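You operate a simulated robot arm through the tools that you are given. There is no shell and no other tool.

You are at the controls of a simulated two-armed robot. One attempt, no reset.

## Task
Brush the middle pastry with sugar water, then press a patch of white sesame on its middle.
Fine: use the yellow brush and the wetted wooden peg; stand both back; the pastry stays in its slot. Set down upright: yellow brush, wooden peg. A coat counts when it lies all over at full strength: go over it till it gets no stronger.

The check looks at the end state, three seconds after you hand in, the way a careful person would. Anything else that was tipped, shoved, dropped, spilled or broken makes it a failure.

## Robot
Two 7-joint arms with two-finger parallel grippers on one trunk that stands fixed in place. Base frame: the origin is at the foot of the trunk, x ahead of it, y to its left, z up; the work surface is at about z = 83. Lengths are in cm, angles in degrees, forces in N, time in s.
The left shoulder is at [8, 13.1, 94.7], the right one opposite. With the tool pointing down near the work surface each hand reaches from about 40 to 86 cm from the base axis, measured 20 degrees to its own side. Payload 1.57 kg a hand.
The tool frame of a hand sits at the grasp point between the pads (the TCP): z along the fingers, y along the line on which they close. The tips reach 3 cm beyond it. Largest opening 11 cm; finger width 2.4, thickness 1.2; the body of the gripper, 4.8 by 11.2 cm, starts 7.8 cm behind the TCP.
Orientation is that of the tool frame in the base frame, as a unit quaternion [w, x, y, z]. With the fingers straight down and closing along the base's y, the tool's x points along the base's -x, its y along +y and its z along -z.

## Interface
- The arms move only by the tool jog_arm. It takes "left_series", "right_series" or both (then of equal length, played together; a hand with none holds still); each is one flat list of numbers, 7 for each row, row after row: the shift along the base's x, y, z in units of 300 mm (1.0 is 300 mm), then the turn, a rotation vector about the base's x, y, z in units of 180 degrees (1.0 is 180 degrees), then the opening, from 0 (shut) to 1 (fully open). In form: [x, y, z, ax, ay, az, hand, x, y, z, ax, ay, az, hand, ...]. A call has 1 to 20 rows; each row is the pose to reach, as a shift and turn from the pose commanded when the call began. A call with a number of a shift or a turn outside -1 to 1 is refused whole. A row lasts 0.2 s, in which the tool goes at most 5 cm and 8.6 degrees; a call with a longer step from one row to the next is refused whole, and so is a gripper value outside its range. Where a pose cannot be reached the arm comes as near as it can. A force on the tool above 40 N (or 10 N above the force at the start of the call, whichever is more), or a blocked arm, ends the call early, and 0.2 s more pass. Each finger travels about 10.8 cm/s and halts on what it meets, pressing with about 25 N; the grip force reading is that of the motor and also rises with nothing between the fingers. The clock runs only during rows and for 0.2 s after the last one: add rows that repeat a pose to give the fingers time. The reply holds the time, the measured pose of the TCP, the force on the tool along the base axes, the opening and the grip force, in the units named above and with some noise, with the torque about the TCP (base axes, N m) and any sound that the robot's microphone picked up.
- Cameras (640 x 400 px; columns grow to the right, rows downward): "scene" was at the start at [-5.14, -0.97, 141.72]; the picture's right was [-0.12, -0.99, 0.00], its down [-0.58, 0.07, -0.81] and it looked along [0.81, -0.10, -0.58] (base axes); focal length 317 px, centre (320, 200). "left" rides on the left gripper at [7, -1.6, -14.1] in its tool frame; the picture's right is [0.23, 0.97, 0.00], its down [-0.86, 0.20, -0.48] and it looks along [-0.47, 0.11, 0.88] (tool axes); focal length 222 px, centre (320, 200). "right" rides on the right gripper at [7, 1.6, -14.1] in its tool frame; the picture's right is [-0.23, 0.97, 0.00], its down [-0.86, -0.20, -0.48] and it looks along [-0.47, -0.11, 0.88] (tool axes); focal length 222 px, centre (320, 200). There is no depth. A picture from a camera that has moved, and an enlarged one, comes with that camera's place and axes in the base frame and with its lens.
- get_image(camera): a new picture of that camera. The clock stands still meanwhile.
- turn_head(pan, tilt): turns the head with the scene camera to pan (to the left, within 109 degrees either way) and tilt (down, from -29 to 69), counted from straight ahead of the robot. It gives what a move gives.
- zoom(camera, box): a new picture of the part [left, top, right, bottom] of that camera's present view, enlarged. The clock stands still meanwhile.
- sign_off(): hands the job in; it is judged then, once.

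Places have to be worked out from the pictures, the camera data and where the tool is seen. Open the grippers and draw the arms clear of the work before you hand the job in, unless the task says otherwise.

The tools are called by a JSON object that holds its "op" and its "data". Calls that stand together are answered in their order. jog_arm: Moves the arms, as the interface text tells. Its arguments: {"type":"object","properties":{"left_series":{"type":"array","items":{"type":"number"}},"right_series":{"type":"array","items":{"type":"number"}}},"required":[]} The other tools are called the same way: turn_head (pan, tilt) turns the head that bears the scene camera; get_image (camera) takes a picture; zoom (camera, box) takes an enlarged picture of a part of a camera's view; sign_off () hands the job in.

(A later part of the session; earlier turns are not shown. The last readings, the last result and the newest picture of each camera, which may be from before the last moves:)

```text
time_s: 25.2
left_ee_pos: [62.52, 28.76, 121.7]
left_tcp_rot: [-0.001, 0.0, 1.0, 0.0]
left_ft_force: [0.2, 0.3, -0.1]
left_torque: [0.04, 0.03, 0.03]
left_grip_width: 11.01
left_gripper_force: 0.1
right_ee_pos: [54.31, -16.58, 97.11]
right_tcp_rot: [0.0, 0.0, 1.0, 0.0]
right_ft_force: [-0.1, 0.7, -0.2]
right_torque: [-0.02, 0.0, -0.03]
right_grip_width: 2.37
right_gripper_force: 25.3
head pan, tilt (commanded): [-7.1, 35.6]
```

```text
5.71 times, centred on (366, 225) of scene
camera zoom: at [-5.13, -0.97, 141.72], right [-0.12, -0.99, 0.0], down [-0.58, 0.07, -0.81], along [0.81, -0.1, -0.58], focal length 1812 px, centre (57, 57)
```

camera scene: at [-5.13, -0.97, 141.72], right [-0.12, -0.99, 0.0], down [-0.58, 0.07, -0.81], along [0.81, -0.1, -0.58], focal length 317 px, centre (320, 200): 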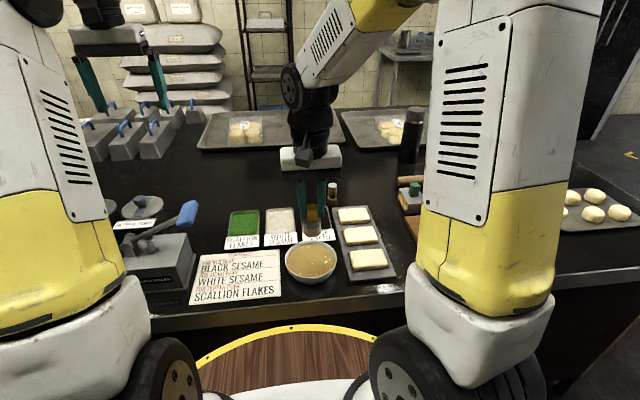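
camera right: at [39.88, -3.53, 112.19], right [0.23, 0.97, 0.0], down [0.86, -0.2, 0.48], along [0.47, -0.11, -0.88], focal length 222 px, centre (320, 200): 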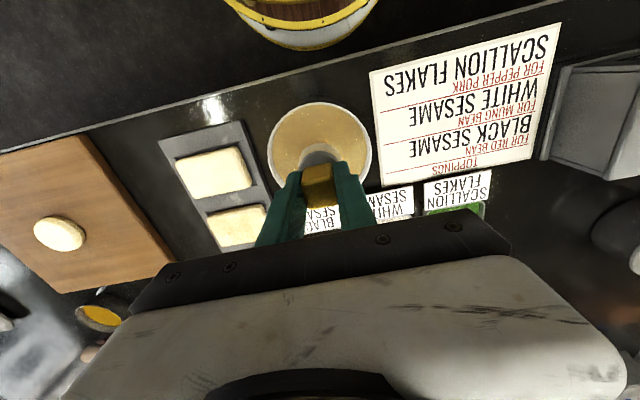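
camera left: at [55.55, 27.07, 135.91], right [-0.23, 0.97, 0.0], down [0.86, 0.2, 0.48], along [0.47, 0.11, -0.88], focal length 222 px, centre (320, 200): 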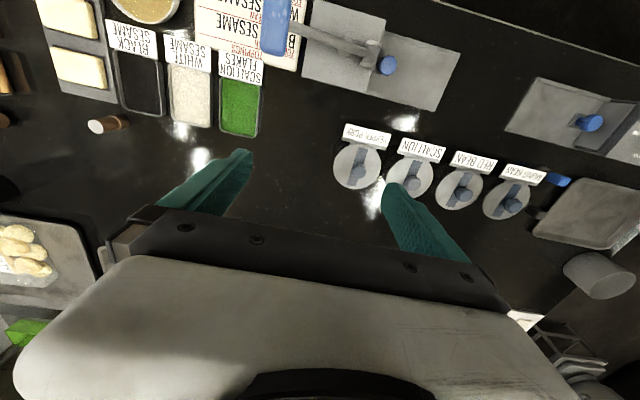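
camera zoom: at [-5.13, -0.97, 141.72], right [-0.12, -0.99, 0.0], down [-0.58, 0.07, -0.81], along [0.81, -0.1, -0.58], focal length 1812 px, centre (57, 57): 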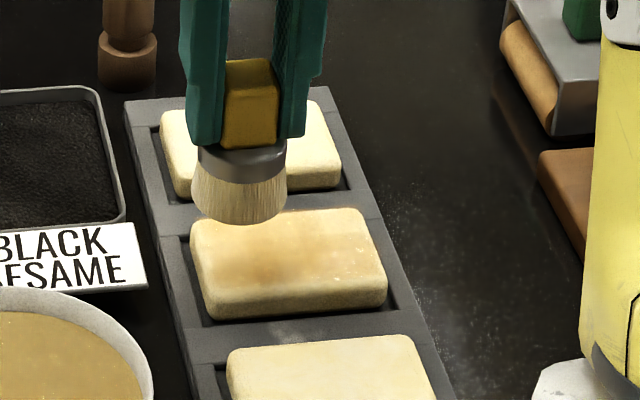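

Now the second serpentine pass with light contact, recentred.

{"op": "jog_arm", "data": {"right_series": [0, 0, -0.08, 0, 0, 0, 0.1, 0, 0, -0.145, 0, 0, 0, 0.1, 0, 0, -0.1617, 0, 0, 0, 0.1, 0, -0.0483, -0.1617, 0, 0, 0, 0.1, 0, -0.0967, -0.1617, 0, 0, 0, 0.1, 0, -0.145, -0.1617, 0, 0, 0, 0.1, 0, -0.1933, -0.1617, 0, 0, 0, 0.1, 0.04, -0.1933, -0.1617, 0, 0, 0, 0.1, 0.04, -0.145, -0.1617, 0, 0, 0, 0.1, 0.04, -0.0967, -0.1617, 0, 0, 0, 0.1, 0.04, -0.0483, -0.1617, 0, 0, 0, 0.1, 0.04, 0, -0.1617, 0, 0, 0, 0.1, 0.08, 0, -0.1617, 0, 0, 0, 0.1, 0.08, -0.0483, -0.1617, 0, 0, 0, 0.1, 0.08, -0.0967, -0.1617, 0, 0, 0, 0.1, 0.08, -0.145, -0.1617, 0, 0, 0, 0.1, 0.08, -0.1933, -0.1617, 0, 0, 0, 0.1]}}

{"op": "zoom", "data": {"camera": "scene", "box": [326, 210, 406, 260]}}

```text
time_s: 28.8
left_ee_pos: [62.58, 28.76, 121.7]
left_tcp_rot: [0.0, 0.0, 1.0, 0.0]
left_ft_force: [-0.4, 0.7, 0.4]
left_torque: [-0.01, 0.0, -0.04]
left_grip_width: 11.0
left_gripper_force: 0.0
right_ee_pos: [56.71, -22.34, 92.15]
right_tcp_rot: [-0.001, 0.0, 1.0, 0.0]
right_ft_force: [0.2, 3.7, 9.1]
right_torque: [0.26, -0.1, 0.03]
right_grip_width: 2.41
right_gripper_force: 25.1
head pan, tilt (commanded): [-7.1, 35.6]
```

```text
8.00 times, centred on (366, 235) of scene
camera zoom: at [-5.15, -0.93, 141.72], right [-0.12, -0.99, 0.0], down [-0.58, 0.07, -0.81], along [0.81, -0.1, -0.58], focal length 2537 px, centre (-48, -80)
```

zoom: 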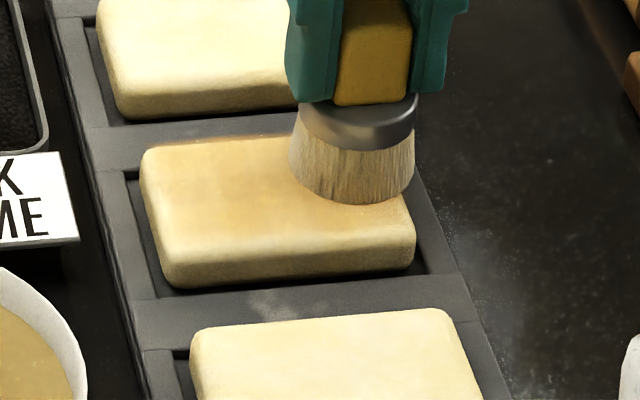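

Contact is about 9 N and stable. I do a reverse pass back toward the front edge, going twice along the front strip.

{"op": "jog_arm", "data": {"right_series": [0, 0.0483, 0, 0, 0, 0, 0.1, 0, 0.0967, 0, 0, 0, 0, 0.1, 0, 0.145, 0, 0, 0, 0, 0.1, 0, 0.1933, 0, 0, 0, 0, 0.1, -0.04, 0.1933, 0, 0, 0, 0, 0.1, -0.04, 0.145, 0, 0, 0, 0, 0.1, -0.04, 0.0967, 0, 0, 0, 0, 0.1, -0.04, 0.0483, 0, 0, 0, 0, 0.1, -0.04, 0, 0, 0, 0, 0, 0.1, -0.0867, 0, 0, 0, 0, 0, 0.1, -0.0867, 0.0483, 0, 0, 0, 0, 0.1, -0.0867, 0.0967, 0, 0, 0, 0, 0.1, -0.0867, 0.145, 0, 0, 0, 0, 0.1, -0.0867, 0.1933, 0, 0, 0, 0, 0.1, -0.0867, 0.145, 0, 0, 0, 0, 0.1, -0.0867, 0.0967, 0, 0, 0, 0, 0.1, -0.0867, 0.0483, 0, 0, 0, 0, 0.1, -0.0867, 0, 0, 0, 0, 0, 0.1]}}

{"op": "zoom", "data": {"camera": "scene", "box": [326, 210, 406, 260]}}

```text
time_s: 32.6
left_ee_pos: [62.54, 28.68, 121.71]
left_tcp_rot: [0.0, 0.001, 1.0, 0.0]
left_ft_force: [0.8, -0.4, 0.6]
left_torque: [-0.03, 0.0, 0.0]
left_grip_width: 11.01
left_gripper_force: 0.1
right_ee_pos: [54.25, -22.43, 92.15]
right_tcp_rot: [0.0, 0.0, 1.0, 0.0]
right_ft_force: [0.3, 4.6, 12.3]
right_torque: [0.33, -0.16, 0.03]
right_grip_width: 2.4
right_gripper_force: 25.0
head pan, tilt (commanded): [-7.1, 35.6]
```

```text
8.00 times, centred on (366, 235) of scene
camera zoom: at [-5.16, -0.93, 141.72], right [-0.12, -0.99, 0.0], down [-0.58, 0.07, -0.81], along [0.81, -0.1, -0.58], focal length 2537 px, centre (-48, -80)
```

zoom: 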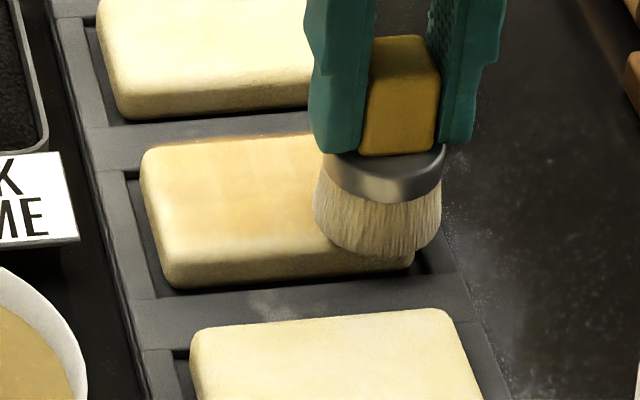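

Now I lift and return over the bowl, avoiding passing over the near pastry, to check the coat.

{"op": "jog_arm", "data": {"right_series": [0, 0, 0.08, 0, 0, 0, 0.1, 0, 0.05, 0.18, 0, 0, 0, 0.1, 0, 0.15, 0.2, 0, 0, 0, 0.1, 0, 0.25, 0.2, 0, 0, 0, 0.1, -0.07, 0.36, 0.2, 0, 0, 0, 0.1, -0.15, 0.46, 0.2, 0, 0, 0, 0.1, -0.2367, 0.5567, 0.2, 0, 0, 0, 0.1, -0.2367, 0.5567, 0.2, 0, 0, 0, 0.1]}}

{"op": "zoom", "data": {"camera": "scene", "box": [340, 222, 382, 249]}}

{"op": "zoom", "data": {"camera": "scene", "box": [326, 210, 406, 260]}}

```text
time_s: 34.4
left_ee_pos: [62.48, 28.61, 121.52]
left_tcp_rot: [0.0, 0.0, 1.0, 0.0]
left_ft_force: [-0.2, -0.9, 0.6]
left_torque: [0.02, -0.02, -0.02]
left_grip_width: 11.02
left_gripper_force: 0.1
right_ee_pos: [47.06, -5.45, 98.04]
right_tcp_rot: [0.0, -0.001, 1.0, 0.001]
right_ft_force: [-0.4, 0.2, 0.8]
right_torque: [-0.04, 0.01, -0.01]
right_grip_width: 2.4
right_gripper_force: 24.8
head pan, tilt (commanded): [-7.1, 35.6]
```

```text
14.81 times, centred on (361, 236) of scene
camera zoom: at [-5.13, -0.97, 141.72], right [-0.12, -0.99, 0.0], down [-0.58, 0.07, -0.81], along [0.81, -0.1, -0.58], focal length 4698 px, centre (-287, -326)
```

zoom: 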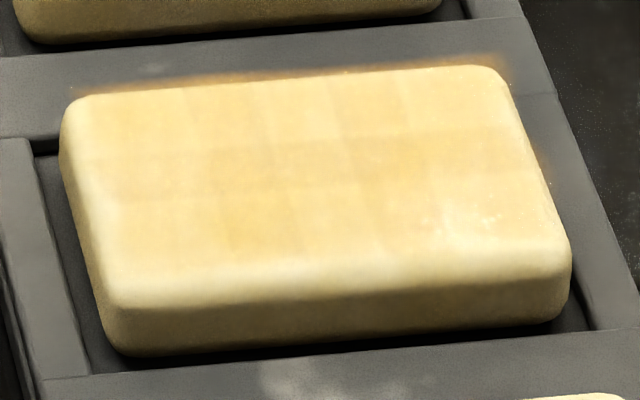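

```text
8.00 times, centred on (366, 235) of scene
camera zoom: at [-5.13, -0.97, 141.72], right [-0.12, -0.99, 0.0], down [-0.58, 0.07, -0.81], along [0.81, -0.1, -0.58], focal length 2537 px, centre (-48, -80)
```

zoom: 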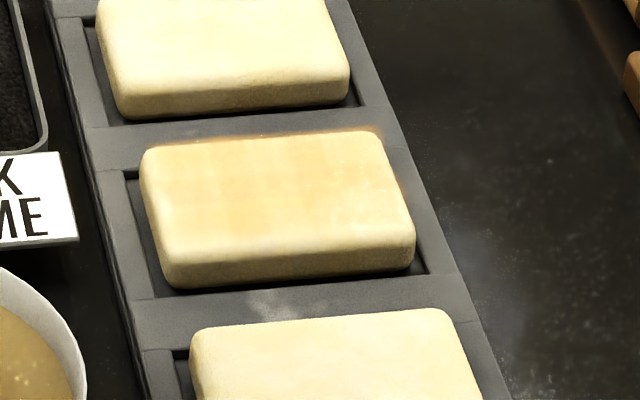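

The coat shows as an amber layer, visibly gridded, and slightly uneven. I check the view from the wrist camera while over the bowl.

{"op": "zoom", "data": {"camera": "right", "box": [170, 130, 290, 260]}}

{"op": "zoom", "data": {"camera": "left", "box": [0, 0, 160, 100]}}

```text
3.08 times, centred on (230, 195) of right
camera zoom: at [40.17, -3.77, 112.1], right [0.23, 0.97, 0.0], down [0.85, -0.2, 0.48], along [0.47, -0.11, -0.88], focal length 684 px, centre (597, 215)
```

zoom: 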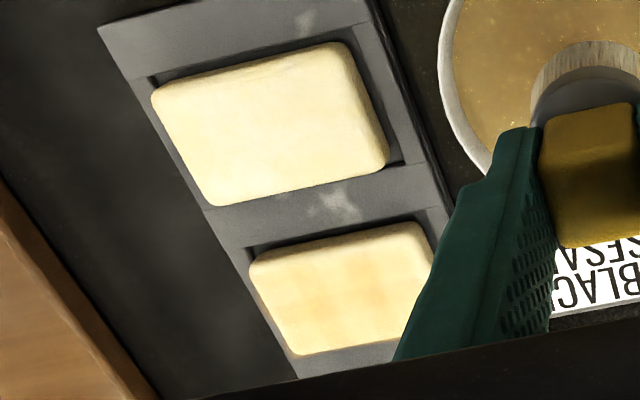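

```text
4.00 times, centred on (80, 50) of left
camera zoom: at [55.55, 27.07, 135.91], right [-0.23, 0.97, 0.0], down [0.86, 0.2, 0.48], along [0.47, 0.11, -0.88], focal length 888 px, centre (1280, 800)
```

zoom: 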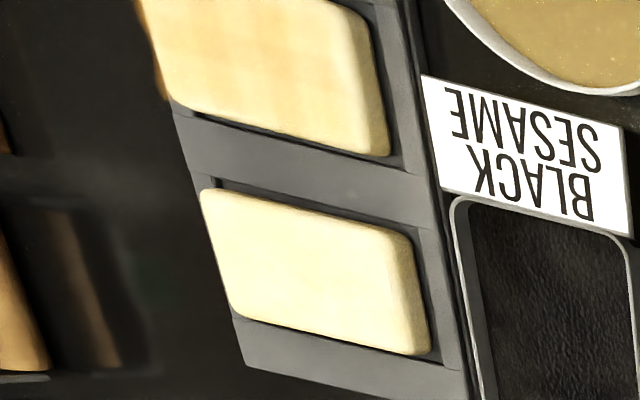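

The tint offset flips with viewpoint, so it is just the coat layer hovering slightly above the pastry, not wash on the tray. I re-dip for another pass and bring the left hand's camera closer for a steeper view.

{"op": "jog_arm", "data": {"right_series": [0, 0, -0.07, 0, 0, 0, 0.1, 0, 0, -0.14, 0, 0, 0, 0.1, 0, 0, -0.185, 0, 0, 0, 0.1, 0, 0, -0.2043, 0, 0, 0, 0.1, 0, 0, -0.2043, 0, 0, 0, 0.1, 0, 0, -0.2043, 0, 0, 0, 0.1, 0, 0, -0.19, 0, 0, 0, 0.1, 0, 0, -0.12, 0, 0, 0, 0.1, 0, 0, -0.04, 0, 0, 0, 0.1, 0, 0, -0.04, 0, 0, 0, 0.1, 0, 0, -0.04, 0, 0, 0, 0.1, 0, 0, -0.04, 0, 0, 0, 0.1], "left_series": [-0.0833, -0.0833, 0, 0, 0, 0, 1, -0.1667, -0.1667, 0, 0, 0, 0, 1, -0.25, -0.25, 0, 0, 0, 0, 1, -0.3333, -0.3333, 0, 0, 0, 0, 1, -0.3333, -0.3333, 0, 0, 0, 0, 1, -0.3333, -0.3333, 0, 0, 0, 0, 1, -0.3333, -0.3333, 0, 0, 0, 0, 1, -0.3333, -0.3333, 0, 0, 0, 0, 1, -0.3333, -0.3333, 0, 0, 0, 0, 1, -0.3333, -0.3333, 0, 0, 0, 0, 1, -0.3333, -0.3333, 0, 0, 0, 0, 1, -0.3333, -0.3333, 0, 0, 0, 0, 1]}}

{"op": "get_image", "data": {"camera": "left"}}

```text
time_s: 37.0
left_ee_pos: [52.66, 18.47, 121.91]
left_tcp_rot: [0.0, -0.001, 1.0, 0.0]
left_ft_force: [0.7, -0.3, -0.9]
left_torque: [0.0, 0.0, -0.02]
left_grip_width: 11.0
left_gripper_force: 0.0
right_ee_pos: [47.12, -5.47, 96.68]
right_tcp_rot: [0.0, 0.001, 1.0, 0.0]
right_ft_force: [-0.3, -0.4, -0.5]
right_torque: [0.01, 0.01, -0.01]
right_grip_width: 2.37
right_gripper_force: 25.1
head pan, tilt (commanded): [-7.1, 35.6]
```

```text
taken
camera left: at [45.72, 16.75, 136.08], right [-0.23, 0.97, 0.0], down [0.86, 0.2, 0.48], along [0.47, 0.11, -0.88], focal length 222 px, centre (320, 200)
```

left: 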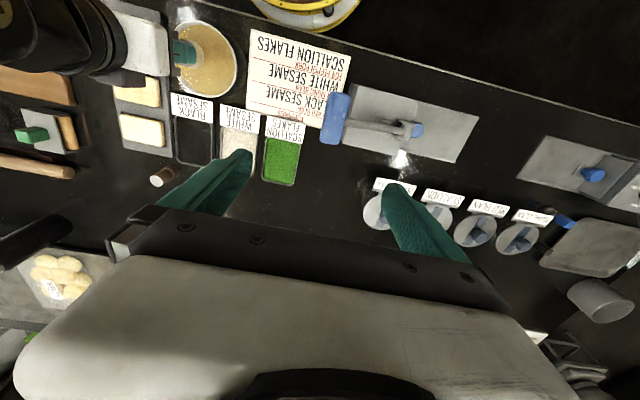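

Reloaded. Now a third full pass over the pastry.

{"op": "jog_arm", "data": {"right_series": [0.0789, -0.1222, 0, 0, 0, 0, 0.1, 0.1578, -0.2444, 0, 0, 0, 0, 0.1, 0.2367, -0.3667, 0, 0, 0, 0, 0.1, 0.2367, -0.3667, -0.08, 0, 0, 0, 0.1, 0.2367, -0.3667, -0.145, 0, 0, 0, 0.1, 0.2367, -0.3667, -0.161, 0, 0, 0, 0.1, 0.2367, -0.415, -0.161, 0, 0, 0, 0.1, 0.2367, -0.4633, -0.161, 0, 0, 0, 0.1, 0.2367, -0.5117, -0.161, 0, 0, 0, 0.1, 0.2367, -0.56, -0.161, 0, 0, 0, 0.1, 0.28, -0.56, -0.161, 0, 0, 0, 0.1, 0.28, -0.5117, -0.161, 0, 0, 0, 0.1, 0.28, -0.4633, -0.161, 0, 0, 0, 0.1, 0.28, -0.415, -0.161, 0, 0, 0, 0.1, 0.28, -0.3667, -0.161, 0, 0, 0, 0.1, 0.3233, -0.3667, -0.161, 0, 0, 0, 0.1, 0.3233, -0.415, -0.161, 0, 0, 0, 0.1, 0.3233, -0.4633, -0.161, 0, 0, 0, 0.1, 0.3233, -0.5117, -0.161, 0, 0, 0, 0.1, 0.3233, -0.56, -0.161, 0, 0, 0, 0.1]}}

{"op": "zoom", "data": {"camera": "scene", "box": [326, 210, 406, 260]}}

{"op": "zoom", "data": {"camera": "left", "box": [100, 50, 212, 120]}}

```text
time_s: 41.2
left_ee_pos: [52.6, 18.39, 121.87]
left_tcp_rot: [0.0, 0.0, 1.0, 0.0]
left_ft_force: [0.5, 1.0, -0.1]
left_torque: [-0.05, 0.01, 0.03]
left_grip_width: 11.03
left_gripper_force: 0.1
right_ee_pos: [56.71, -22.29, 92.2]
right_tcp_rot: [-0.001, 0.0, 1.0, 0.0]
right_ft_force: [-0.3, -0.4, -0.4]
right_torque: [0.0, 0.04, 0.0]
right_grip_width: 2.41
right_gripper_force: 25.3
head pan, tilt (commanded): [-7.1, 35.6]
```

```text
8.00 times, centred on (366, 235) of scene
camera zoom: at [-5.13, -0.96, 141.72], right [-0.12, -0.99, 0.0], down [-0.58, 0.07, -0.81], along [0.81, -0.1, -0.58], focal length 2537 px, centre (-48, -80)
```

zoom: 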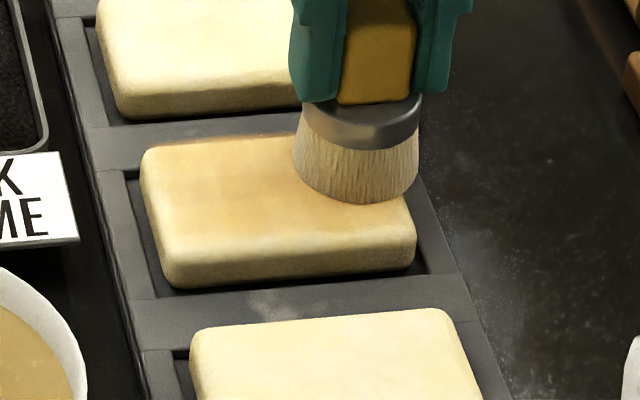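

```text
5.71 times, centred on (156, 85) of left
camera zoom: at [45.73, 16.77, 136.07], right [-0.23, 0.97, 0.0], down [0.86, 0.2, 0.48], along [0.47, 0.11, -0.88], focal length 1269 px, centre (1257, 857)
```

zoom: 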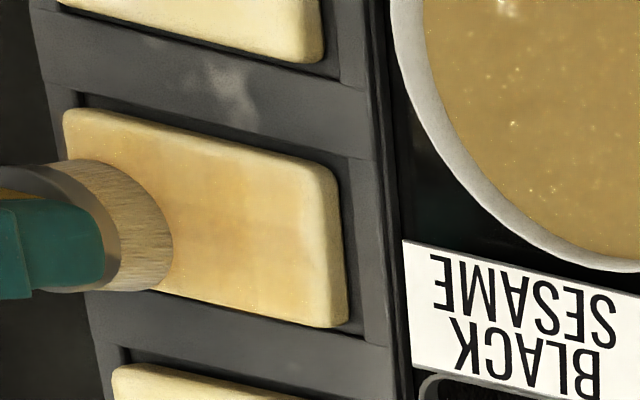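

No contact force at the end of that pass (it was too light). I press down 0.12 cm more and stroke back over everything.

{"op": "jog_arm", "data": {"right_series": [0, 0, -0.004, 0, 0, 0, 0.1, 0, 0, -0.004, 0, 0, 0, 0.1]}}

```text
time_s: 41.8
left_ee_pos: [52.63, 18.4, 121.91]
left_tcp_rot: [0.0, 0.0, 1.0, 0.0]
left_ft_force: [0.4, 0.0, -0.8]
left_torque: [0.04, 0.04, -0.01]
left_grip_width: 11.01
left_gripper_force: 0.1
right_ee_pos: [56.76, -22.41, 92.15]
right_tcp_rot: [0.001, 0.0, 1.0, -0.001]
right_ft_force: [-4.4, 0.1, 14.4]
right_torque: [0.04, 0.27, 0.04]
right_grip_width: 2.4
right_gripper_force: 24.9
head pan, tilt (commanded): [-7.1, 35.6]
```

Contact is now about 14 N. I stroke back in reverse over all three lines.

{"op": "jog_arm", "data": {"right_series": [0, 0.0483, 0.001, 0, 0, 0, 0.1, 0, 0.0967, 0.001, 0, 0, 0, 0.1, 0, 0.145, 0.001, 0, 0, 0, 0.1, 0, 0.1933, 0.001, 0, 0, 0, 0.1, -0.0433, 0.1933, 0.001, 0, 0, 0, 0.1, -0.0433, 0.145, 0.001, 0, 0, 0, 0.1, -0.0433, 0.0967, 0.001, 0, 0, 0, 0.1, -0.0433, 0.0483, 0.001, 0, 0, 0, 0.1, -0.0433, 0, 0.001, 0, 0, 0, 0.1, -0.0867, 0, 0.001, 0, 0, 0, 0.1, -0.0867, 0.0483, 0.001, 0, 0, 0, 0.1, -0.0867, 0.0967, 0.001, 0, 0, 0, 0.1, -0.0867, 0.145, 0.001, 0, 0, 0, 0.1, -0.0867, 0.1933, 0.001, 0, 0, 0, 0.1]}}

{"op": "jog_arm", "data": {"right_series": [0, 0, 0.08, 0, 0, 0, 0.1, -0.04, 0.08, 0.18, 0, 0, 0, 0.1, -0.1, 0.18, 0.2, 0, 0, 0, 0.1, -0.17, 0.28, 0.2, 0, 0, 0, 0.1, -0.2367, 0.3633, 0.2, 0, 0, 0, 0.1, -0.2367, 0.3633, 0.2, 0, 0, 0, 0.1]}}

{"op": "zoom", "data": {"camera": "scene", "box": [340, 222, 382, 249]}}

{"op": "zoom", "data": {"camera": "left", "box": [100, 60, 212, 130]}}

```text
time_s: 43.6
left_ee_pos: [52.58, 18.41, 121.91]
left_tcp_rot: [0.0, 0.0, 1.0, 0.0]
left_ft_force: [-0.2, 1.1, 0.4]
left_torque: [-0.02, -0.02, -0.01]
left_grip_width: 10.99
left_gripper_force: 0.0
right_ee_pos: [55.58, -20.13, 92.17]
right_tcp_rot: [0.001, 0.0, 1.0, 0.002]
right_ft_force: [-2.4, 3.3, 10.7]
right_torque: [0.16, 0.21, -0.03]
right_grip_width: 2.45
right_gripper_force: 24.9
head pan, tilt (commanded): [-7.1, 35.6]
stopped in row 8 (right hand): the force on the tool passed its limit at 42 N (the readings are from after the stop); the commanded pose is now the measured one
```

```text
time_s: 45.0
left_ee_pos: [52.76, 18.41, 121.79]
left_tcp_rot: [0.0, 0.0, 1.0, 0.001]
left_ft_force: [-1.0, 0.4, 0.7]
left_torque: [-0.02, 0.01, 0.01]
left_grip_width: 10.98
left_gripper_force: 0.1
right_ee_pos: [48.64, -9.42, 98.1]
right_tcp_rot: [0.001, -0.001, 1.0, 0.002]
right_ft_force: [0.3, 0.5, -1.0]
right_torque: [-0.01, -0.02, -0.02]
right_grip_width: 2.4
right_gripper_force: 24.9
head pan, tilt (commanded): [-7.1, 35.6]
```

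```text
14.81 times, centred on (361, 236) of scene
camera zoom: at [-5.13, -0.97, 141.72], right [-0.12, -0.99, 0.0], down [-0.58, 0.07, -0.81], along [0.81, -0.1, -0.58], focal length 4698 px, centre (-287, -326)
```

zoom: 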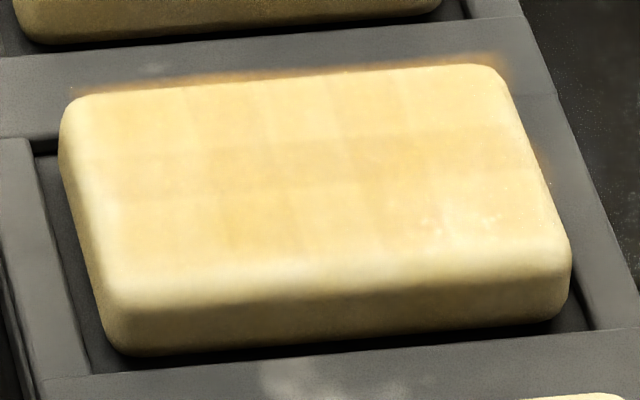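

```text
5.71 times, centred on (156, 95) of left
camera zoom: at [45.73, 16.76, 136.08], right [-0.23, 0.97, 0.0], down [0.86, 0.2, 0.48], along [0.47, 0.11, -0.88], focal length 1269 px, centre (1257, 800)
```

zoom: 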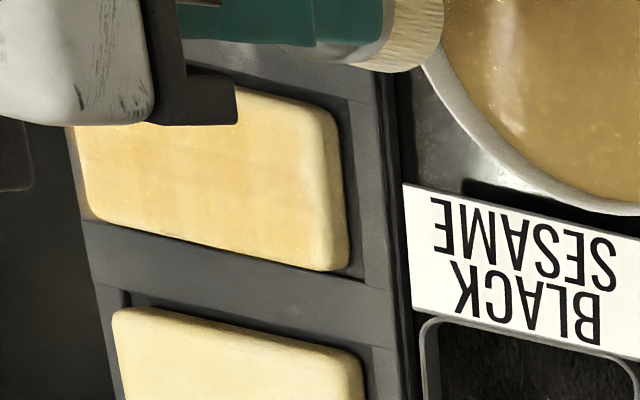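

The force limit stopped that stroke midway (the centre is stiffer); I should stay lighter there. I check the brush in the grip and the pastry state before re-dipping.

{"op": "zoom", "data": {"camera": "scene", "box": [270, 190, 382, 260]}}

{"op": "zoom", "data": {"camera": "right", "box": [240, 110, 400, 210]}}

```text
5.71 times, centred on (326, 225) of scene
camera zoom: at [-5.13, -0.97, 141.72], right [-0.12, -0.99, 0.0], down [-0.58, 0.07, -0.81], along [0.81, -0.1, -0.58], focal length 1812 px, centre (286, 57)
```

zoom: 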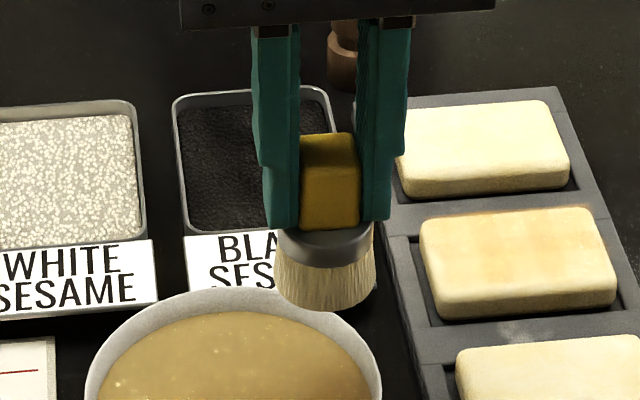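

```text
4.00 times, centred on (320, 160) of right
camera zoom: at [41.58, -7.78, 112.2], right [0.23, 0.97, 0.0], down [0.85, -0.2, 0.48], along [0.47, -0.11, -0.88], focal length 888 px, centre (320, 360)
```

zoom: 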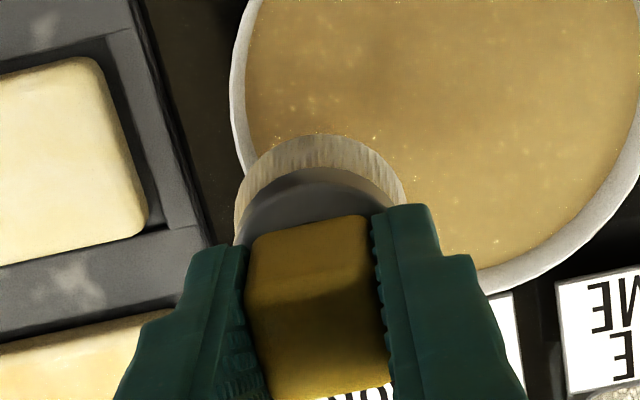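

The brush has slid up about 0.3–0.4 cm in the grip but is still straight. I re-dip a bit lower to compensate, with slow steps at the end.

{"op": "jog_arm", "data": {"right_series": [-0.0427, 0.1277, 0, 0, 0, 0, 0.1, -0.0427, 0.1277, 0, 0, 0, 0, 0.1, -0.0427, 0.1277, -0.1, 0, 0, 0, 0.1, -0.0427, 0.1277, -0.17, 0, 0, 0, 0.1, -0.0427, 0.1277, -0.205, 0, 0, 0, 0.1, -0.0427, 0.1277, -0.21, 0, 0, 0, 0.1, -0.0427, 0.1277, -0.213, 0, 0, 0, 0.1]}}

{"op": "zoom", "data": {"camera": "scene", "box": [268, 225, 348, 285]}}

```text
time_s: 46.4
left_ee_pos: [52.72, 18.44, 121.87]
left_tcp_rot: [-0.001, 0.0, 1.0, 0.0]
left_ft_force: [0.6, 0.4, -0.3]
left_torque: [-0.02, -0.03, -0.01]
left_grip_width: 11.0
left_gripper_force: 0.2
right_ee_pos: [47.49, -5.49, 91.8]
right_tcp_rot: [0.002, -0.001, 1.0, 0.001]
right_ft_force: [-2.5, -0.6, 10.5]
right_torque: [-0.03, 0.2, -0.01]
right_grip_width: 2.37
right_gripper_force: 25.0
head pan, tilt (commanded): [-7.1, 35.6]
stopped in row 7 (right hand): the force on the tool passed its limit at 41 N (the readings are from after the stop); the commanded pose is now the measured one
```

```text
6.67 times, centred on (308, 255) of scene
camera zoom: at [-5.19, -0.97, 141.72], right [-0.12, -0.99, 0.0], down [-0.58, 0.07, -0.81], along [0.81, -0.1, -0.58], focal length 2114 px, centre (400, -167)
```

zoom: 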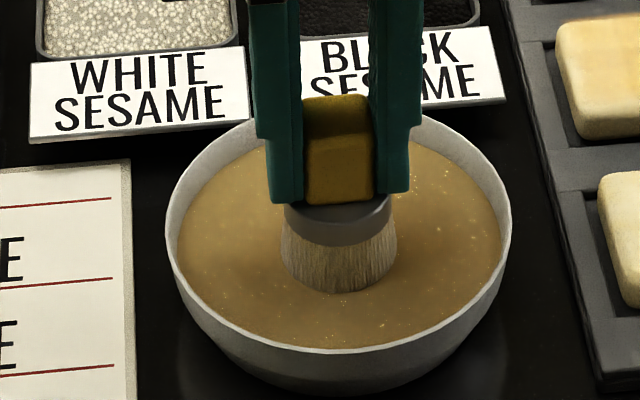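

The bowl surface acts firm; the brush is wetted. I raise, let it drip, and carry it to the pastry's front-left corner, stopping just above it.

{"op": "jog_arm", "data": {"right_series": [0, 0, 0.03, 0, 0, 0, 0.1, 0, 0, 0.1, 0, 0, 0, 0.1, 0, 0, 0.173, 0, 0, 0, 0.1, 0, 0, 0.173, 0, 0, 0, 0.1, 0, 0, 0.173, 0, 0, 0, 0.1, 0, 0, 0.173, 0, 0, 0, 0.1, 0.0757, -0.1212, 0.173, 0, 0, 0, 0.1, 0.1513, -0.2425, 0.173, 0, 0, 0, 0.1, 0.227, -0.3637, 0.173, 0, 0, 0, 0.1, 0.227, -0.3637, 0.1, 0, 0, 0, 0.1, 0.227, -0.3637, 0.03, 0, 0, 0, 0.1, 0.227, -0.3637, 0.0133, 0, 0, 0, 0.1, 0.227, -0.3637, 0.0133, 0, 0, 0, 0.1]}}

{"op": "zoom", "data": {"camera": "scene", "box": [326, 210, 406, 260]}}

```text
time_s: 49.2
left_ee_pos: [52.63, 18.32, 121.95]
left_tcp_rot: [-0.001, 0.0, 1.0, 0.001]
left_ft_force: [-0.1, 0.1, 0.8]
left_torque: [-0.01, -0.01, 0.02]
left_grip_width: 11.01
left_gripper_force: 0.0
right_ee_pos: [54.39, -16.44, 92.09]
right_tcp_rot: [0.004, 0.0, 1.0, 0.001]
right_ft_force: [-4.1, -0.7, 27.9]
right_torque: [-0.13, 0.25, 0.01]
right_grip_width: 2.4
right_gripper_force: 24.6
head pan, tilt (commanded): [-7.1, 35.6]
```

```text
8.00 times, centred on (366, 235) of scene
camera zoom: at [-5.23, -0.95, 141.72], right [-0.12, -0.99, 0.0], down [-0.58, 0.07, -0.81], along [0.81, -0.1, -0.58], focal length 2537 px, centre (-48, -80)
```

zoom: 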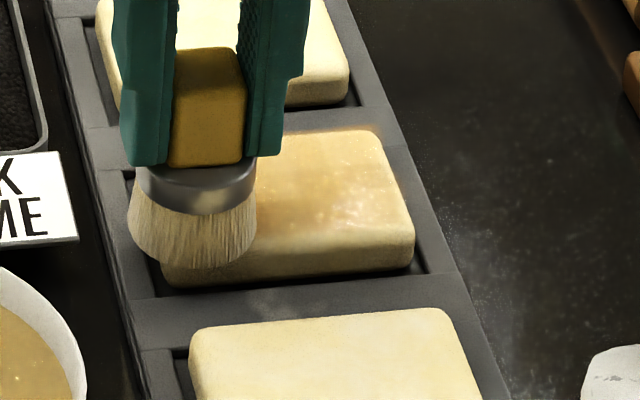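

Force is 28 N, too firm. I ease up 0.15 cm and read again.

{"op": "jog_arm", "data": {"right_series": [0, 0, 0.005, 0, 0, 0, 0.1, 0, 0, 0.005, 0, 0, 0, 0.1]}}

```text
time_s: 49.8
left_ee_pos: [52.69, 18.41, 121.92]
left_tcp_rot: [0.0, 0.0, 1.0, 0.0]
left_ft_force: [-0.4, -0.6, -0.8]
left_torque: [0.0, -0.01, 0.03]
left_grip_width: 11.01
left_gripper_force: 0.0
right_ee_pos: [54.26, -16.25, 92.08]
right_tcp_rot: [0.004, 0.0, 1.0, 0.002]
right_ft_force: [4.1, -3.3, 11.8]
right_torque: [-0.26, -0.23, -0.05]
right_grip_width: 2.41
right_gripper_force: 25.6
head pan, tilt (commanded): [-7.1, 35.6]
```

About 12 N now. I start the pass, slightly lighter in the middle line.

{"op": "jog_arm", "data": {"right_series": [0, -0.0483, 0.001, 0, 0, 0, 0.1, 0, -0.0967, 0.001, 0, 0, 0, 0.1, 0, -0.145, 0.001, 0, 0, 0, 0.1, 0, -0.1933, 0.001, 0, 0, 0, 0.1, 0.0433, -0.1933, 0.002, 0, 0, 0, 0.1, 0.0433, -0.145, 0.002, 0, 0, 0, 0.1, 0.0433, -0.0967, 0.002, 0, 0, 0, 0.1, 0.0433, -0.0483, 0.002, 0, 0, 0, 0.1, 0.0433, 0, 0.002, 0, 0, 0, 0.1, 0.0867, 0, 0.001, 0, 0, 0, 0.1, 0.0867, -0.0483, 0.001, 0, 0, 0, 0.1, 0.0867, -0.0967, 0.001, 0, 0, 0, 0.1, 0.0867, -0.145, 0.001, 0, 0, 0, 0.1, 0.0867, -0.1933, 0.001, 0, 0, 0, 0.1]}}

{"op": "zoom", "data": {"camera": "left", "box": [100, 60, 212, 130]}}

{"op": "zoom", "data": {"camera": "scene", "box": [326, 210, 406, 260]}}

```text
time_s: 52.8
left_ee_pos: [52.7, 18.31, 121.86]
left_tcp_rot: [0.0, 0.001, 1.0, 0.0]
left_ft_force: [0.5, 1.3, -0.3]
left_torque: [-0.01, 0.01, 0.01]
left_grip_width: 11.02
left_gripper_force: 0.1
right_ee_pos: [56.8, -22.19, 92.4]
right_tcp_rot: [0.003, -0.001, 1.0, 0.002]
right_ft_force: [0.4, 0.4, 0.3]
right_torque: [-0.01, 0.0, 0.02]
right_grip_width: 2.4
right_gripper_force: 25.3
head pan, tilt (commanded): [-7.1, 35.6]
```

```text
5.71 times, centred on (156, 95) of left
camera zoom: at [45.73, 16.77, 136.08], right [-0.23, 0.97, 0.0], down [0.86, 0.2, 0.48], along [0.47, 0.11, -0.88], focal length 1269 px, centre (1257, 800)
```

zoom: 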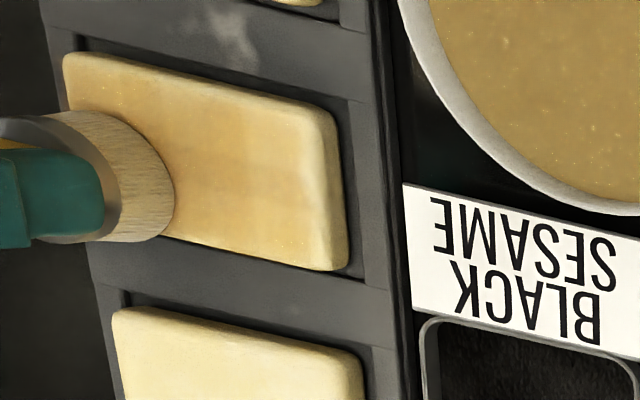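

```text
8.00 times, centred on (366, 235) of scene
camera zoom: at [-5.13, -0.96, 141.72], right [-0.12, -0.99, 0.0], down [-0.58, 0.07, -0.81], along [0.81, -0.1, -0.58], focal length 2537 px, centre (-48, -80)
```

zoom: 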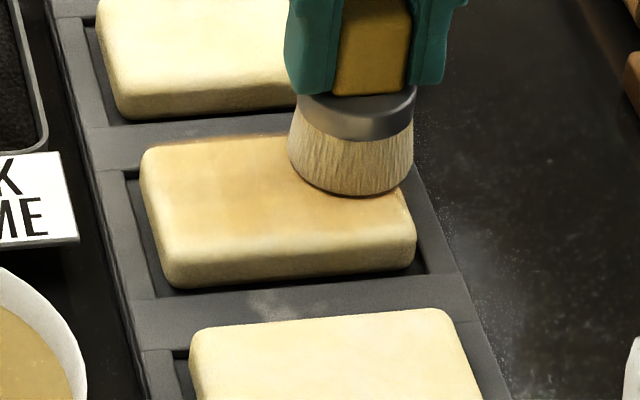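

At this far corner the brush is now just above the surface. I lower 0.2 cm and check the force before stroking back.

{"op": "jog_arm", "data": {"right_series": [0, 0, -0.004, 0, 0, 0, 0.1, 0, 0, -0.007, 0, 0, 0, 0.1, 0, 0, -0.007, 0, 0, 0, 0.1]}}

```text
time_s: 53.6
left_ee_pos: [52.73, 18.46, 121.72]
left_tcp_rot: [0.0, 0.0, 1.0, 0.0]
left_ft_force: [-0.9, 0.6, 0.6]
left_torque: [0.01, 0.0, -0.04]
left_grip_width: 11.02
left_gripper_force: 0.0
right_ee_pos: [56.84, -22.19, 92.13]
right_tcp_rot: [0.003, 0.0, 1.0, 0.002]
right_ft_force: [0.9, -1.2, 3.0]
right_torque: [-0.09, 0.07, 0.04]
right_grip_width: 2.42
right_gripper_force: 25.1
head pan, tilt (commanded): [-7.1, 35.6]
```

Contact begins at z≈92.13 (3 N). I stroke along the back line at this height, pressing slightly more, and read again.

{"op": "jog_arm", "data": {"right_series": [0, 0.0322, -0.0015, 0, 0, 0, 0.1, 0, 0.0644, -0.0015, 0, 0, 0, 0.1, 0, 0.0967, -0.0015, 0, 0, 0, 0.1]}}

{"op": "jog_arm", "data": {"right_series": [0, 0.0322, 0, 0, 0, 0, 0.1, 0, 0.0644, 0, 0, 0, 0, 0.1, 0, 0.0967, 0, 0, 0, 0, 0.1]}}

```text
time_s: 54.4
left_ee_pos: [52.55, 18.37, 121.94]
left_tcp_rot: [-0.001, 0.0, 1.0, 0.001]
left_ft_force: [-0.8, -0.4, -0.5]
left_torque: [0.0, -0.01, -0.02]
left_grip_width: 10.98
left_gripper_force: 0.0
right_ee_pos: [56.89, -19.35, 92.13]
right_tcp_rot: [0.005, 0.0, 1.0, 0.001]
right_ft_force: [1.4, -10.9, 30.4]
right_torque: [-0.7, 0.04, 0.05]
right_grip_width: 2.42
right_gripper_force: 25.3
head pan, tilt (commanded): [-7.1, 35.6]
```

```text
time_s: 55.2
left_ee_pos: [52.6, 18.47, 121.95]
left_tcp_rot: [0.001, -0.001, 1.0, 0.0]
left_ft_force: [0.0, 1.2, 0.3]
left_torque: [0.05, 0.0, -0.01]
left_grip_width: 10.99
left_gripper_force: 0.2
right_ee_pos: [56.91, -16.86, 92.09]
right_tcp_rot: [0.003, 0.001, 1.0, 0.001]
right_ft_force: [-5.3, -2.9, 11.1]
right_torque: [-0.07, 0.37, 0.01]
right_grip_width: 2.42
right_gripper_force: 25.0
head pan, tilt (commanded): [-7.1, 35.6]
stopped in row 3 (right hand): the force on the tool passed its limit at 44 N (the readings are from after the stop); the commanded pose is now the measured one
```

Force climbs as I stroke toward +y, so something is off there (surface higher or the brush catching). I lift off gently and inspect the pastry and brush.

{"op": "jog_arm", "data": {"right_series": [0, 0, 0.05, 0, 0, 0, 0.1, -0.05, 0.1, 0.15, 0, 0, 0, 0.1, -0.12, 0.2, 0.19, 0, 0, 0, 0.1, -0.2, 0.3, 0.19, 0, 0, 0, 0.1, -0.32, 0.38, 0.19, 0, 0, 0, 0.1, -0.32, 0.38, 0.19, 0, 0, 0, 0.1]}}

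{"op": "zoom", "data": {"camera": "scene", "box": [340, 222, 382, 249]}}

{"op": "zoom", "data": {"camera": "left", "box": [100, 60, 212, 130]}}

{"op": "zoom", "data": {"camera": "scene", "box": [270, 190, 382, 260]}}

```text
time_s: 56.6
left_ee_pos: [52.66, 18.45, 121.82]
left_tcp_rot: [0.0, 0.0, 1.0, 0.0]
left_ft_force: [0.1, -0.3, 0.2]
left_torque: [0.01, 0.04, 0.0]
left_grip_width: 10.97
left_gripper_force: 0.1
right_ee_pos: [47.16, -5.42, 98.14]
right_tcp_rot: [0.004, -0.001, 1.0, 0.001]
right_ft_force: [0.0, 0.4, 0.2]
right_torque: [0.01, -0.02, -0.03]
right_grip_width: 2.4
right_gripper_force: 24.7
head pan, tilt (commanded): [-7.1, 35.6]
```

```text
14.81 times, centred on (361, 236) of scene
camera zoom: at [-5.14, -0.97, 141.72], right [-0.12, -0.99, 0.0], down [-0.58, 0.07, -0.81], along [0.81, -0.1, -0.58], focal length 4698 px, centre (-287, -326)
```

zoom: 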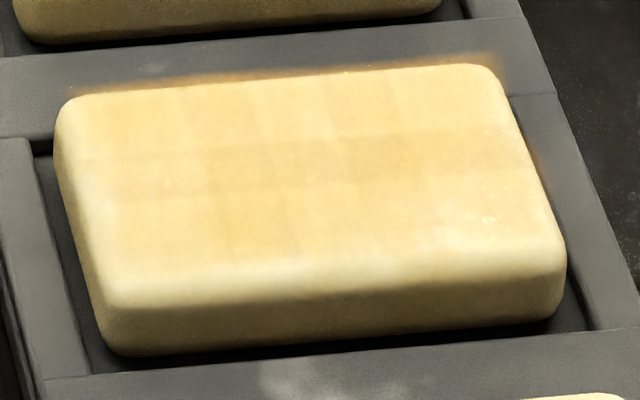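

```text
5.71 times, centred on (156, 95) of left
camera zoom: at [45.73, 16.75, 136.08], right [-0.23, 0.97, 0.0], down [0.86, 0.2, 0.48], along [0.47, 0.11, -0.88], focal length 1269 px, centre (1257, 800)
```

zoom: 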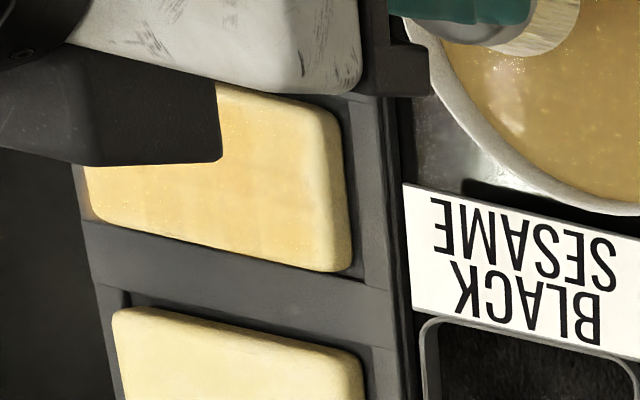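

```text
5.71 times, centred on (326, 225) of scene
camera zoom: at [-5.14, -0.97, 141.72], right [-0.12, -0.99, 0.0], down [-0.58, 0.07, -0.81], along [0.81, -0.1, -0.58], focal length 1812 px, centre (286, 57)
```

zoom: 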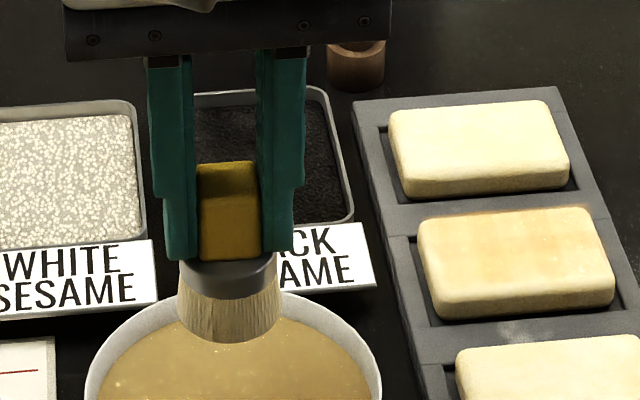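

The coat is getting more uniform and the pastry is still seated. I re-dip, going down in small final steps.

{"op": "jog_arm", "data": {"right_series": [0, 0, -0.08, 0, 0, 0, 0.1, 0, 0, -0.15, 0, 0, 0, 0.1, 0, 0, -0.19, 0, 0, 0, 0.1, 0, 0, -0.2, 0, 0, 0, 0.1, 0, 0, -0.2, 0, 0, 0, 0.1]}}

```text
time_s: 57.8
left_ee_pos: [52.57, 18.45, 121.92]
left_tcp_rot: [0.0, -0.001, 1.0, 0.0]
left_ft_force: [0.3, 0.5, 0.5]
left_torque: [0.02, -0.01, 0.01]
left_grip_width: 10.98
left_gripper_force: 0.2
right_ee_pos: [47.28, -5.27, 91.81]
right_tcp_rot: [0.004, 0.001, 1.0, 0.001]
right_ft_force: [-0.7, 0.2, 0.1]
right_torque: [0.01, 0.0, -0.02]
right_grip_width: 2.42
right_gripper_force: 25.2
head pan, tilt (commanded): [-7.1, 35.6]
```

No contact yet at 91.81, so I go down another 0.2 cm in small steps.

{"op": "jog_arm", "data": {"right_series": [0, 0, -0.003, 0, 0, 0, 0.1, 0, 0, -0.006, 0, 0, 0, 0.1, 0, 0, -0.006, 0, 0, 0, 0.1]}}

{"op": "zoom", "data": {"camera": "scene", "box": [268, 225, 348, 285]}}

```text
time_s: 58.6
left_ee_pos: [52.67, 18.26, 121.92]
left_tcp_rot: [0.0, 0.001, 1.0, 0.0]
left_ft_force: [0.5, 1.1, -0.8]
left_torque: [-0.02, -0.03, 0.01]
left_grip_width: 10.99
left_gripper_force: 0.1
right_ee_pos: [47.23, -5.35, 91.81]
right_tcp_rot: [0.004, 0.0, 1.0, 0.001]
right_ft_force: [-4.7, -1.9, 25.7]
right_torque: [-0.14, 0.41, 0.02]
right_grip_width: 2.4
right_gripper_force: 25.2
head pan, tilt (commanded): [-7.1, 35.6]
```

```text
6.67 times, centred on (308, 255) of scene
camera zoom: at [-5.22, -0.97, 141.72], right [-0.12, -0.99, 0.0], down [-0.58, 0.07, -0.81], along [0.81, -0.1, -0.58], focal length 2114 px, centre (400, -167)
```

zoom: 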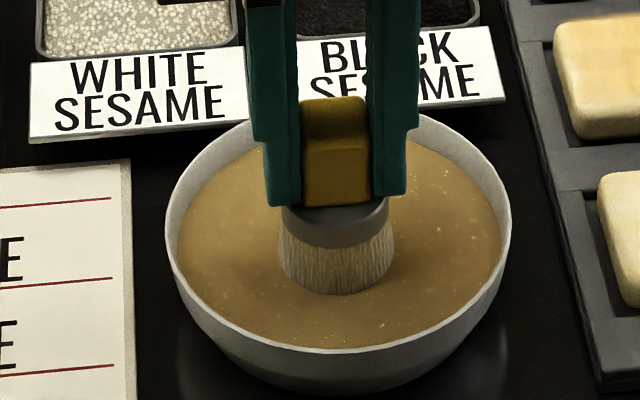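

Dipped. I raise, drip, carry to the front-left corner and stop just above contact height.

{"op": "jog_arm", "data": {"right_series": [0, 0, 0.03, 0, 0, 0, 0.1, 0, 0, 0.1, 0, 0, 0, 0.1, 0, 0, 0.18, 0, 0, 0, 0.1, 0, 0, 0.18, 0, 0, 0, 0.1, 0, 0, 0.18, 0, 0, 0, 0.1, 0, 0, 0.18, 0, 0, 0, 0.1, 0.0767, -0.1204, 0.18, 0, 0, 0, 0.1, 0.1533, -0.2409, 0.18, 0, 0, 0, 0.1, 0.23, -0.3613, 0.18, 0, 0, 0, 0.1, 0.23, -0.3613, 0.1, 0, 0, 0, 0.1, 0.23, -0.3613, 0.035, 0, 0, 0, 0.1, 0.23, -0.3613, 0.02, 0, 0, 0, 0.1, 0.23, -0.3613, 0.02, 0, 0, 0, 0.1]}}

```text
time_s: 61.4
left_ee_pos: [52.68, 18.42, 121.89]
left_tcp_rot: [0.0, 0.0, 1.0, -0.001]
left_ft_force: [0.4, -0.7, -0.3]
left_torque: [-0.01, -0.01, 0.01]
left_grip_width: 11.01
left_gripper_force: 0.1
right_ee_pos: [54.25, -16.09, 92.29]
right_tcp_rot: [0.003, 0.0, 1.0, 0.002]
right_ft_force: [-0.9, -0.4, 4.1]
right_torque: [-0.06, 0.11, -0.06]
right_grip_width: 2.39
right_gripper_force: 25.2
head pan, tilt (commanded): [-7.1, 35.6]
```

Light contact (4 N) here. I do the first front stroke toward -y with slight lowering along the way.

{"op": "jog_arm", "data": {"right_series": [0, -0.0387, -0.001, 0, 0, 0, 0.1, 0, -0.0773, -0.0015, 0, 0, 0, 0.1, 0, -0.116, -0.002, 0, 0, 0, 0.1, 0, -0.1547, -0.003, 0, 0, 0, 0.1, 0, -0.1967, -0.0035, 0, 0, 0, 0.1]}}

```text
time_s: 62.6
left_ee_pos: [52.66, 18.42, 121.82]
left_tcp_rot: [0.0, 0.0, 1.0, 0.0]
left_ft_force: [-1.3, 0.8, 0.5]
left_torque: [0.01, 0.04, -0.01]
left_grip_width: 10.99
left_gripper_force: 0.0
right_ee_pos: [54.43, -21.91, 92.14]
right_tcp_rot: [0.005, -0.001, 1.0, 0.001]
right_ft_force: [0.7, 7.4, 20.4]
right_torque: [0.51, -0.01, 0.02]
right_grip_width: 2.39
right_gripper_force: 24.3
head pan, tilt (commanded): [-7.1, 35.6]
```

About 20 N at the end; good contact. I shift to the middle line, ease up slightly, and stroke back toward +y.

{"op": "jog_arm", "data": {"right_series": [0.0233, 0, 0.004, 0, 0, 0, 0.1, 0.0467, 0, 0.004, 0, 0, 0, 0.1, 0.0467, 0.0387, 0.004, 0, 0, 0, 0.1, 0.0467, 0.0773, 0.0045, 0, 0, 0, 0.1, 0.0467, 0.116, 0.005, 0, 0, 0, 0.1]}}

```text
time_s: 63.8
left_ee_pos: [52.59, 18.4, 121.99]
left_tcp_rot: [0.0, 0.0, 1.0, 0.0]
left_ft_force: [-0.5, -0.6, 0.1]
left_torque: [0.0, -0.05, 0.02]
left_grip_width: 11.01
left_gripper_force: 0.1
right_ee_pos: [55.7, -18.56, 92.13]
right_tcp_rot: [0.004, 0.0, 1.0, 0.001]
right_ft_force: [1.4, -7.7, 17.1]
right_torque: [-0.36, -0.06, -0.02]
right_grip_width: 2.39
right_gripper_force: 25.1
head pan, tilt (commanded): [-7.1, 35.6]
```

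Good (17 N). I finish the middle line, then go to the back line and stroke toward -y.

{"op": "jog_arm", "data": {"right_series": [0, 0.0387, 0.001, 0, 0, 0, 0.1, 0, 0.0787, 0.002, 0, 0, 0, 0.1, 0.0233, 0.0787, 0.001, 0, 0, 0, 0.1, 0.0467, 0.0787, 0, 0, 0, 0, 0.1, 0.0467, 0.04, -0.001, 0, 0, 0, 0.1, 0.0467, 0, -0.0025, 0, 0, 0, 0.1]}}

```text
time_s: 65.2
left_ee_pos: [52.62, 18.37, 121.92]
left_tcp_rot: [0.0, 0.0, 1.0, 0.0]
left_ft_force: [0.1, -0.1, -1.0]
left_torque: [-0.03, 0.01, -0.01]
left_grip_width: 11.01
left_gripper_force: 0.0
right_ee_pos: [57.11, -18.7, 92.3]
right_tcp_rot: [0.003, 0.0, 1.0, 0.002]
right_ft_force: [0.3, 0.2, -0.7]
right_torque: [-0.03, 0.0, 0.0]
right_grip_width: 2.42
right_gripper_force: 25.3
head pan, tilt (commanded): [-7.1, 35.6]
```

Off the surface at the back line, so I lower about 0.2 cm and run the back line fully.

{"op": "jog_arm", "data": {"right_series": [0, 0.04, 0, 0, 0, 0, 0.1, 0, 0.08, -0.003, 0, 0, 0, 0.1, 0, 0.08, -0.005, 0, 0, 0, 0.1, 0, 0.04, -0.006, 0, 0, 0, 0.1, 0, 0, -0.006, 0, 0, 0, 0.1]}}

```text
time_s: 66.4
left_ee_pos: [52.71, 18.47, 121.97]
left_tcp_rot: [-0.001, 0.0, 1.0, 0.0]
left_ft_force: [0.9, -0.5, 0.1]
left_torque: [-0.02, 0.0, 0.02]
left_grip_width: 10.97
left_gripper_force: 0.2
right_ee_pos: [57.08, -18.71, 92.18]
right_tcp_rot: [0.006, 0.0, 1.0, 0.001]
right_ft_force: [0.3, 9.6, 23.1]
right_torque: [0.45, 0.05, -0.03]
right_grip_width: 2.37
right_gripper_force: 25.0
head pan, tilt (commanded): [-7.1, 35.6]
```

Good contact (23 N). I continue the back line to the -y end, then return along the same line with a slightly higher path.

{"op": "jog_arm", "data": {"right_series": [0, -0.0387, 0.0005, 0, 0, 0, 0.1, 0, -0.0773, 0.0005, 0, 0, 0, 0.1, 0, -0.116, 0.0005, 0, 0, 0, 0.1]}}

```text
time_s: 67.2
left_ee_pos: [52.7, 18.52, 121.92]
left_tcp_rot: [0.0, 0.001, 1.0, 0.0]
left_ft_force: [0.0, 0.4, -0.5]
left_torque: [-0.03, -0.01, 0.0]
left_grip_width: 11.0
left_gripper_force: 0.1
right_ee_pos: [56.96, -22.04, 92.15]
right_tcp_rot: [0.003, 0.001, 1.0, 0.0]
right_ft_force: [1.3, 10.6, 24.5]
right_torque: [0.61, -0.02, 0.01]
right_grip_width: 2.43
right_gripper_force: 24.9
head pan, tilt (commanded): [-7.1, 35.6]
```

Steady at about 24 N. I go back: middle line toward +y, then the front line toward -y, with the heights tuned from the readings.

{"op": "jog_arm", "data": {"right_series": [-0.0233, 0, 0.005, 0, 0, 0, 0.1, -0.0467, 0, 0.007, 0, 0, 0, 0.1, -0.0467, 0.0387, 0.0075, 0, 0, 0, 0.1, -0.0467, 0.0773, 0.0075, 0, 0, 0, 0.1, -0.0467, 0.116, 0.008, 0, 0, 0, 0.1, -0.0467, 0.1547, 0.009, 0, 0, 0, 0.1, -0.0467, 0.1947, 0.01, 0, 0, 0, 0.1, -0.07, 0.1947, 0.009, 0, 0, 0, 0.1, -0.0933, 0.1947, 0.0075, 0, 0, 0, 0.1, -0.0933, 0.1547, 0.006, 0, 0, 0, 0.1, -0.0933, 0.116, 0.005, 0, 0, 0, 0.1, -0.0933, 0.0773, 0.0045, 0, 0, 0, 0.1, -0.0933, 0.0387, 0.0035, 0, 0, 0, 0.1, -0.0933, 0, 0.0035, 0, 0, 0, 0.1]}}

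```text
time_s: 70.2
left_ee_pos: [52.63, 18.45, 122.04]
left_tcp_rot: [0.0, 0.0, 1.0, 0.0]
left_ft_force: [-0.9, -0.2, 0.6]
left_torque: [-0.04, 0.0, -0.02]
left_grip_width: 11.03
left_gripper_force: 0.0
right_ee_pos: [54.13, -22.02, 92.17]
right_tcp_rot: [0.004, 0.0, 1.0, 0.001]
right_ft_force: [-0.2, 7.8, 20.2]
right_torque: [0.52, -0.04, 0.04]
right_grip_width: 2.41
right_gripper_force: 25.2
head pan, tilt (commanded): [-7.1, 35.6]
```

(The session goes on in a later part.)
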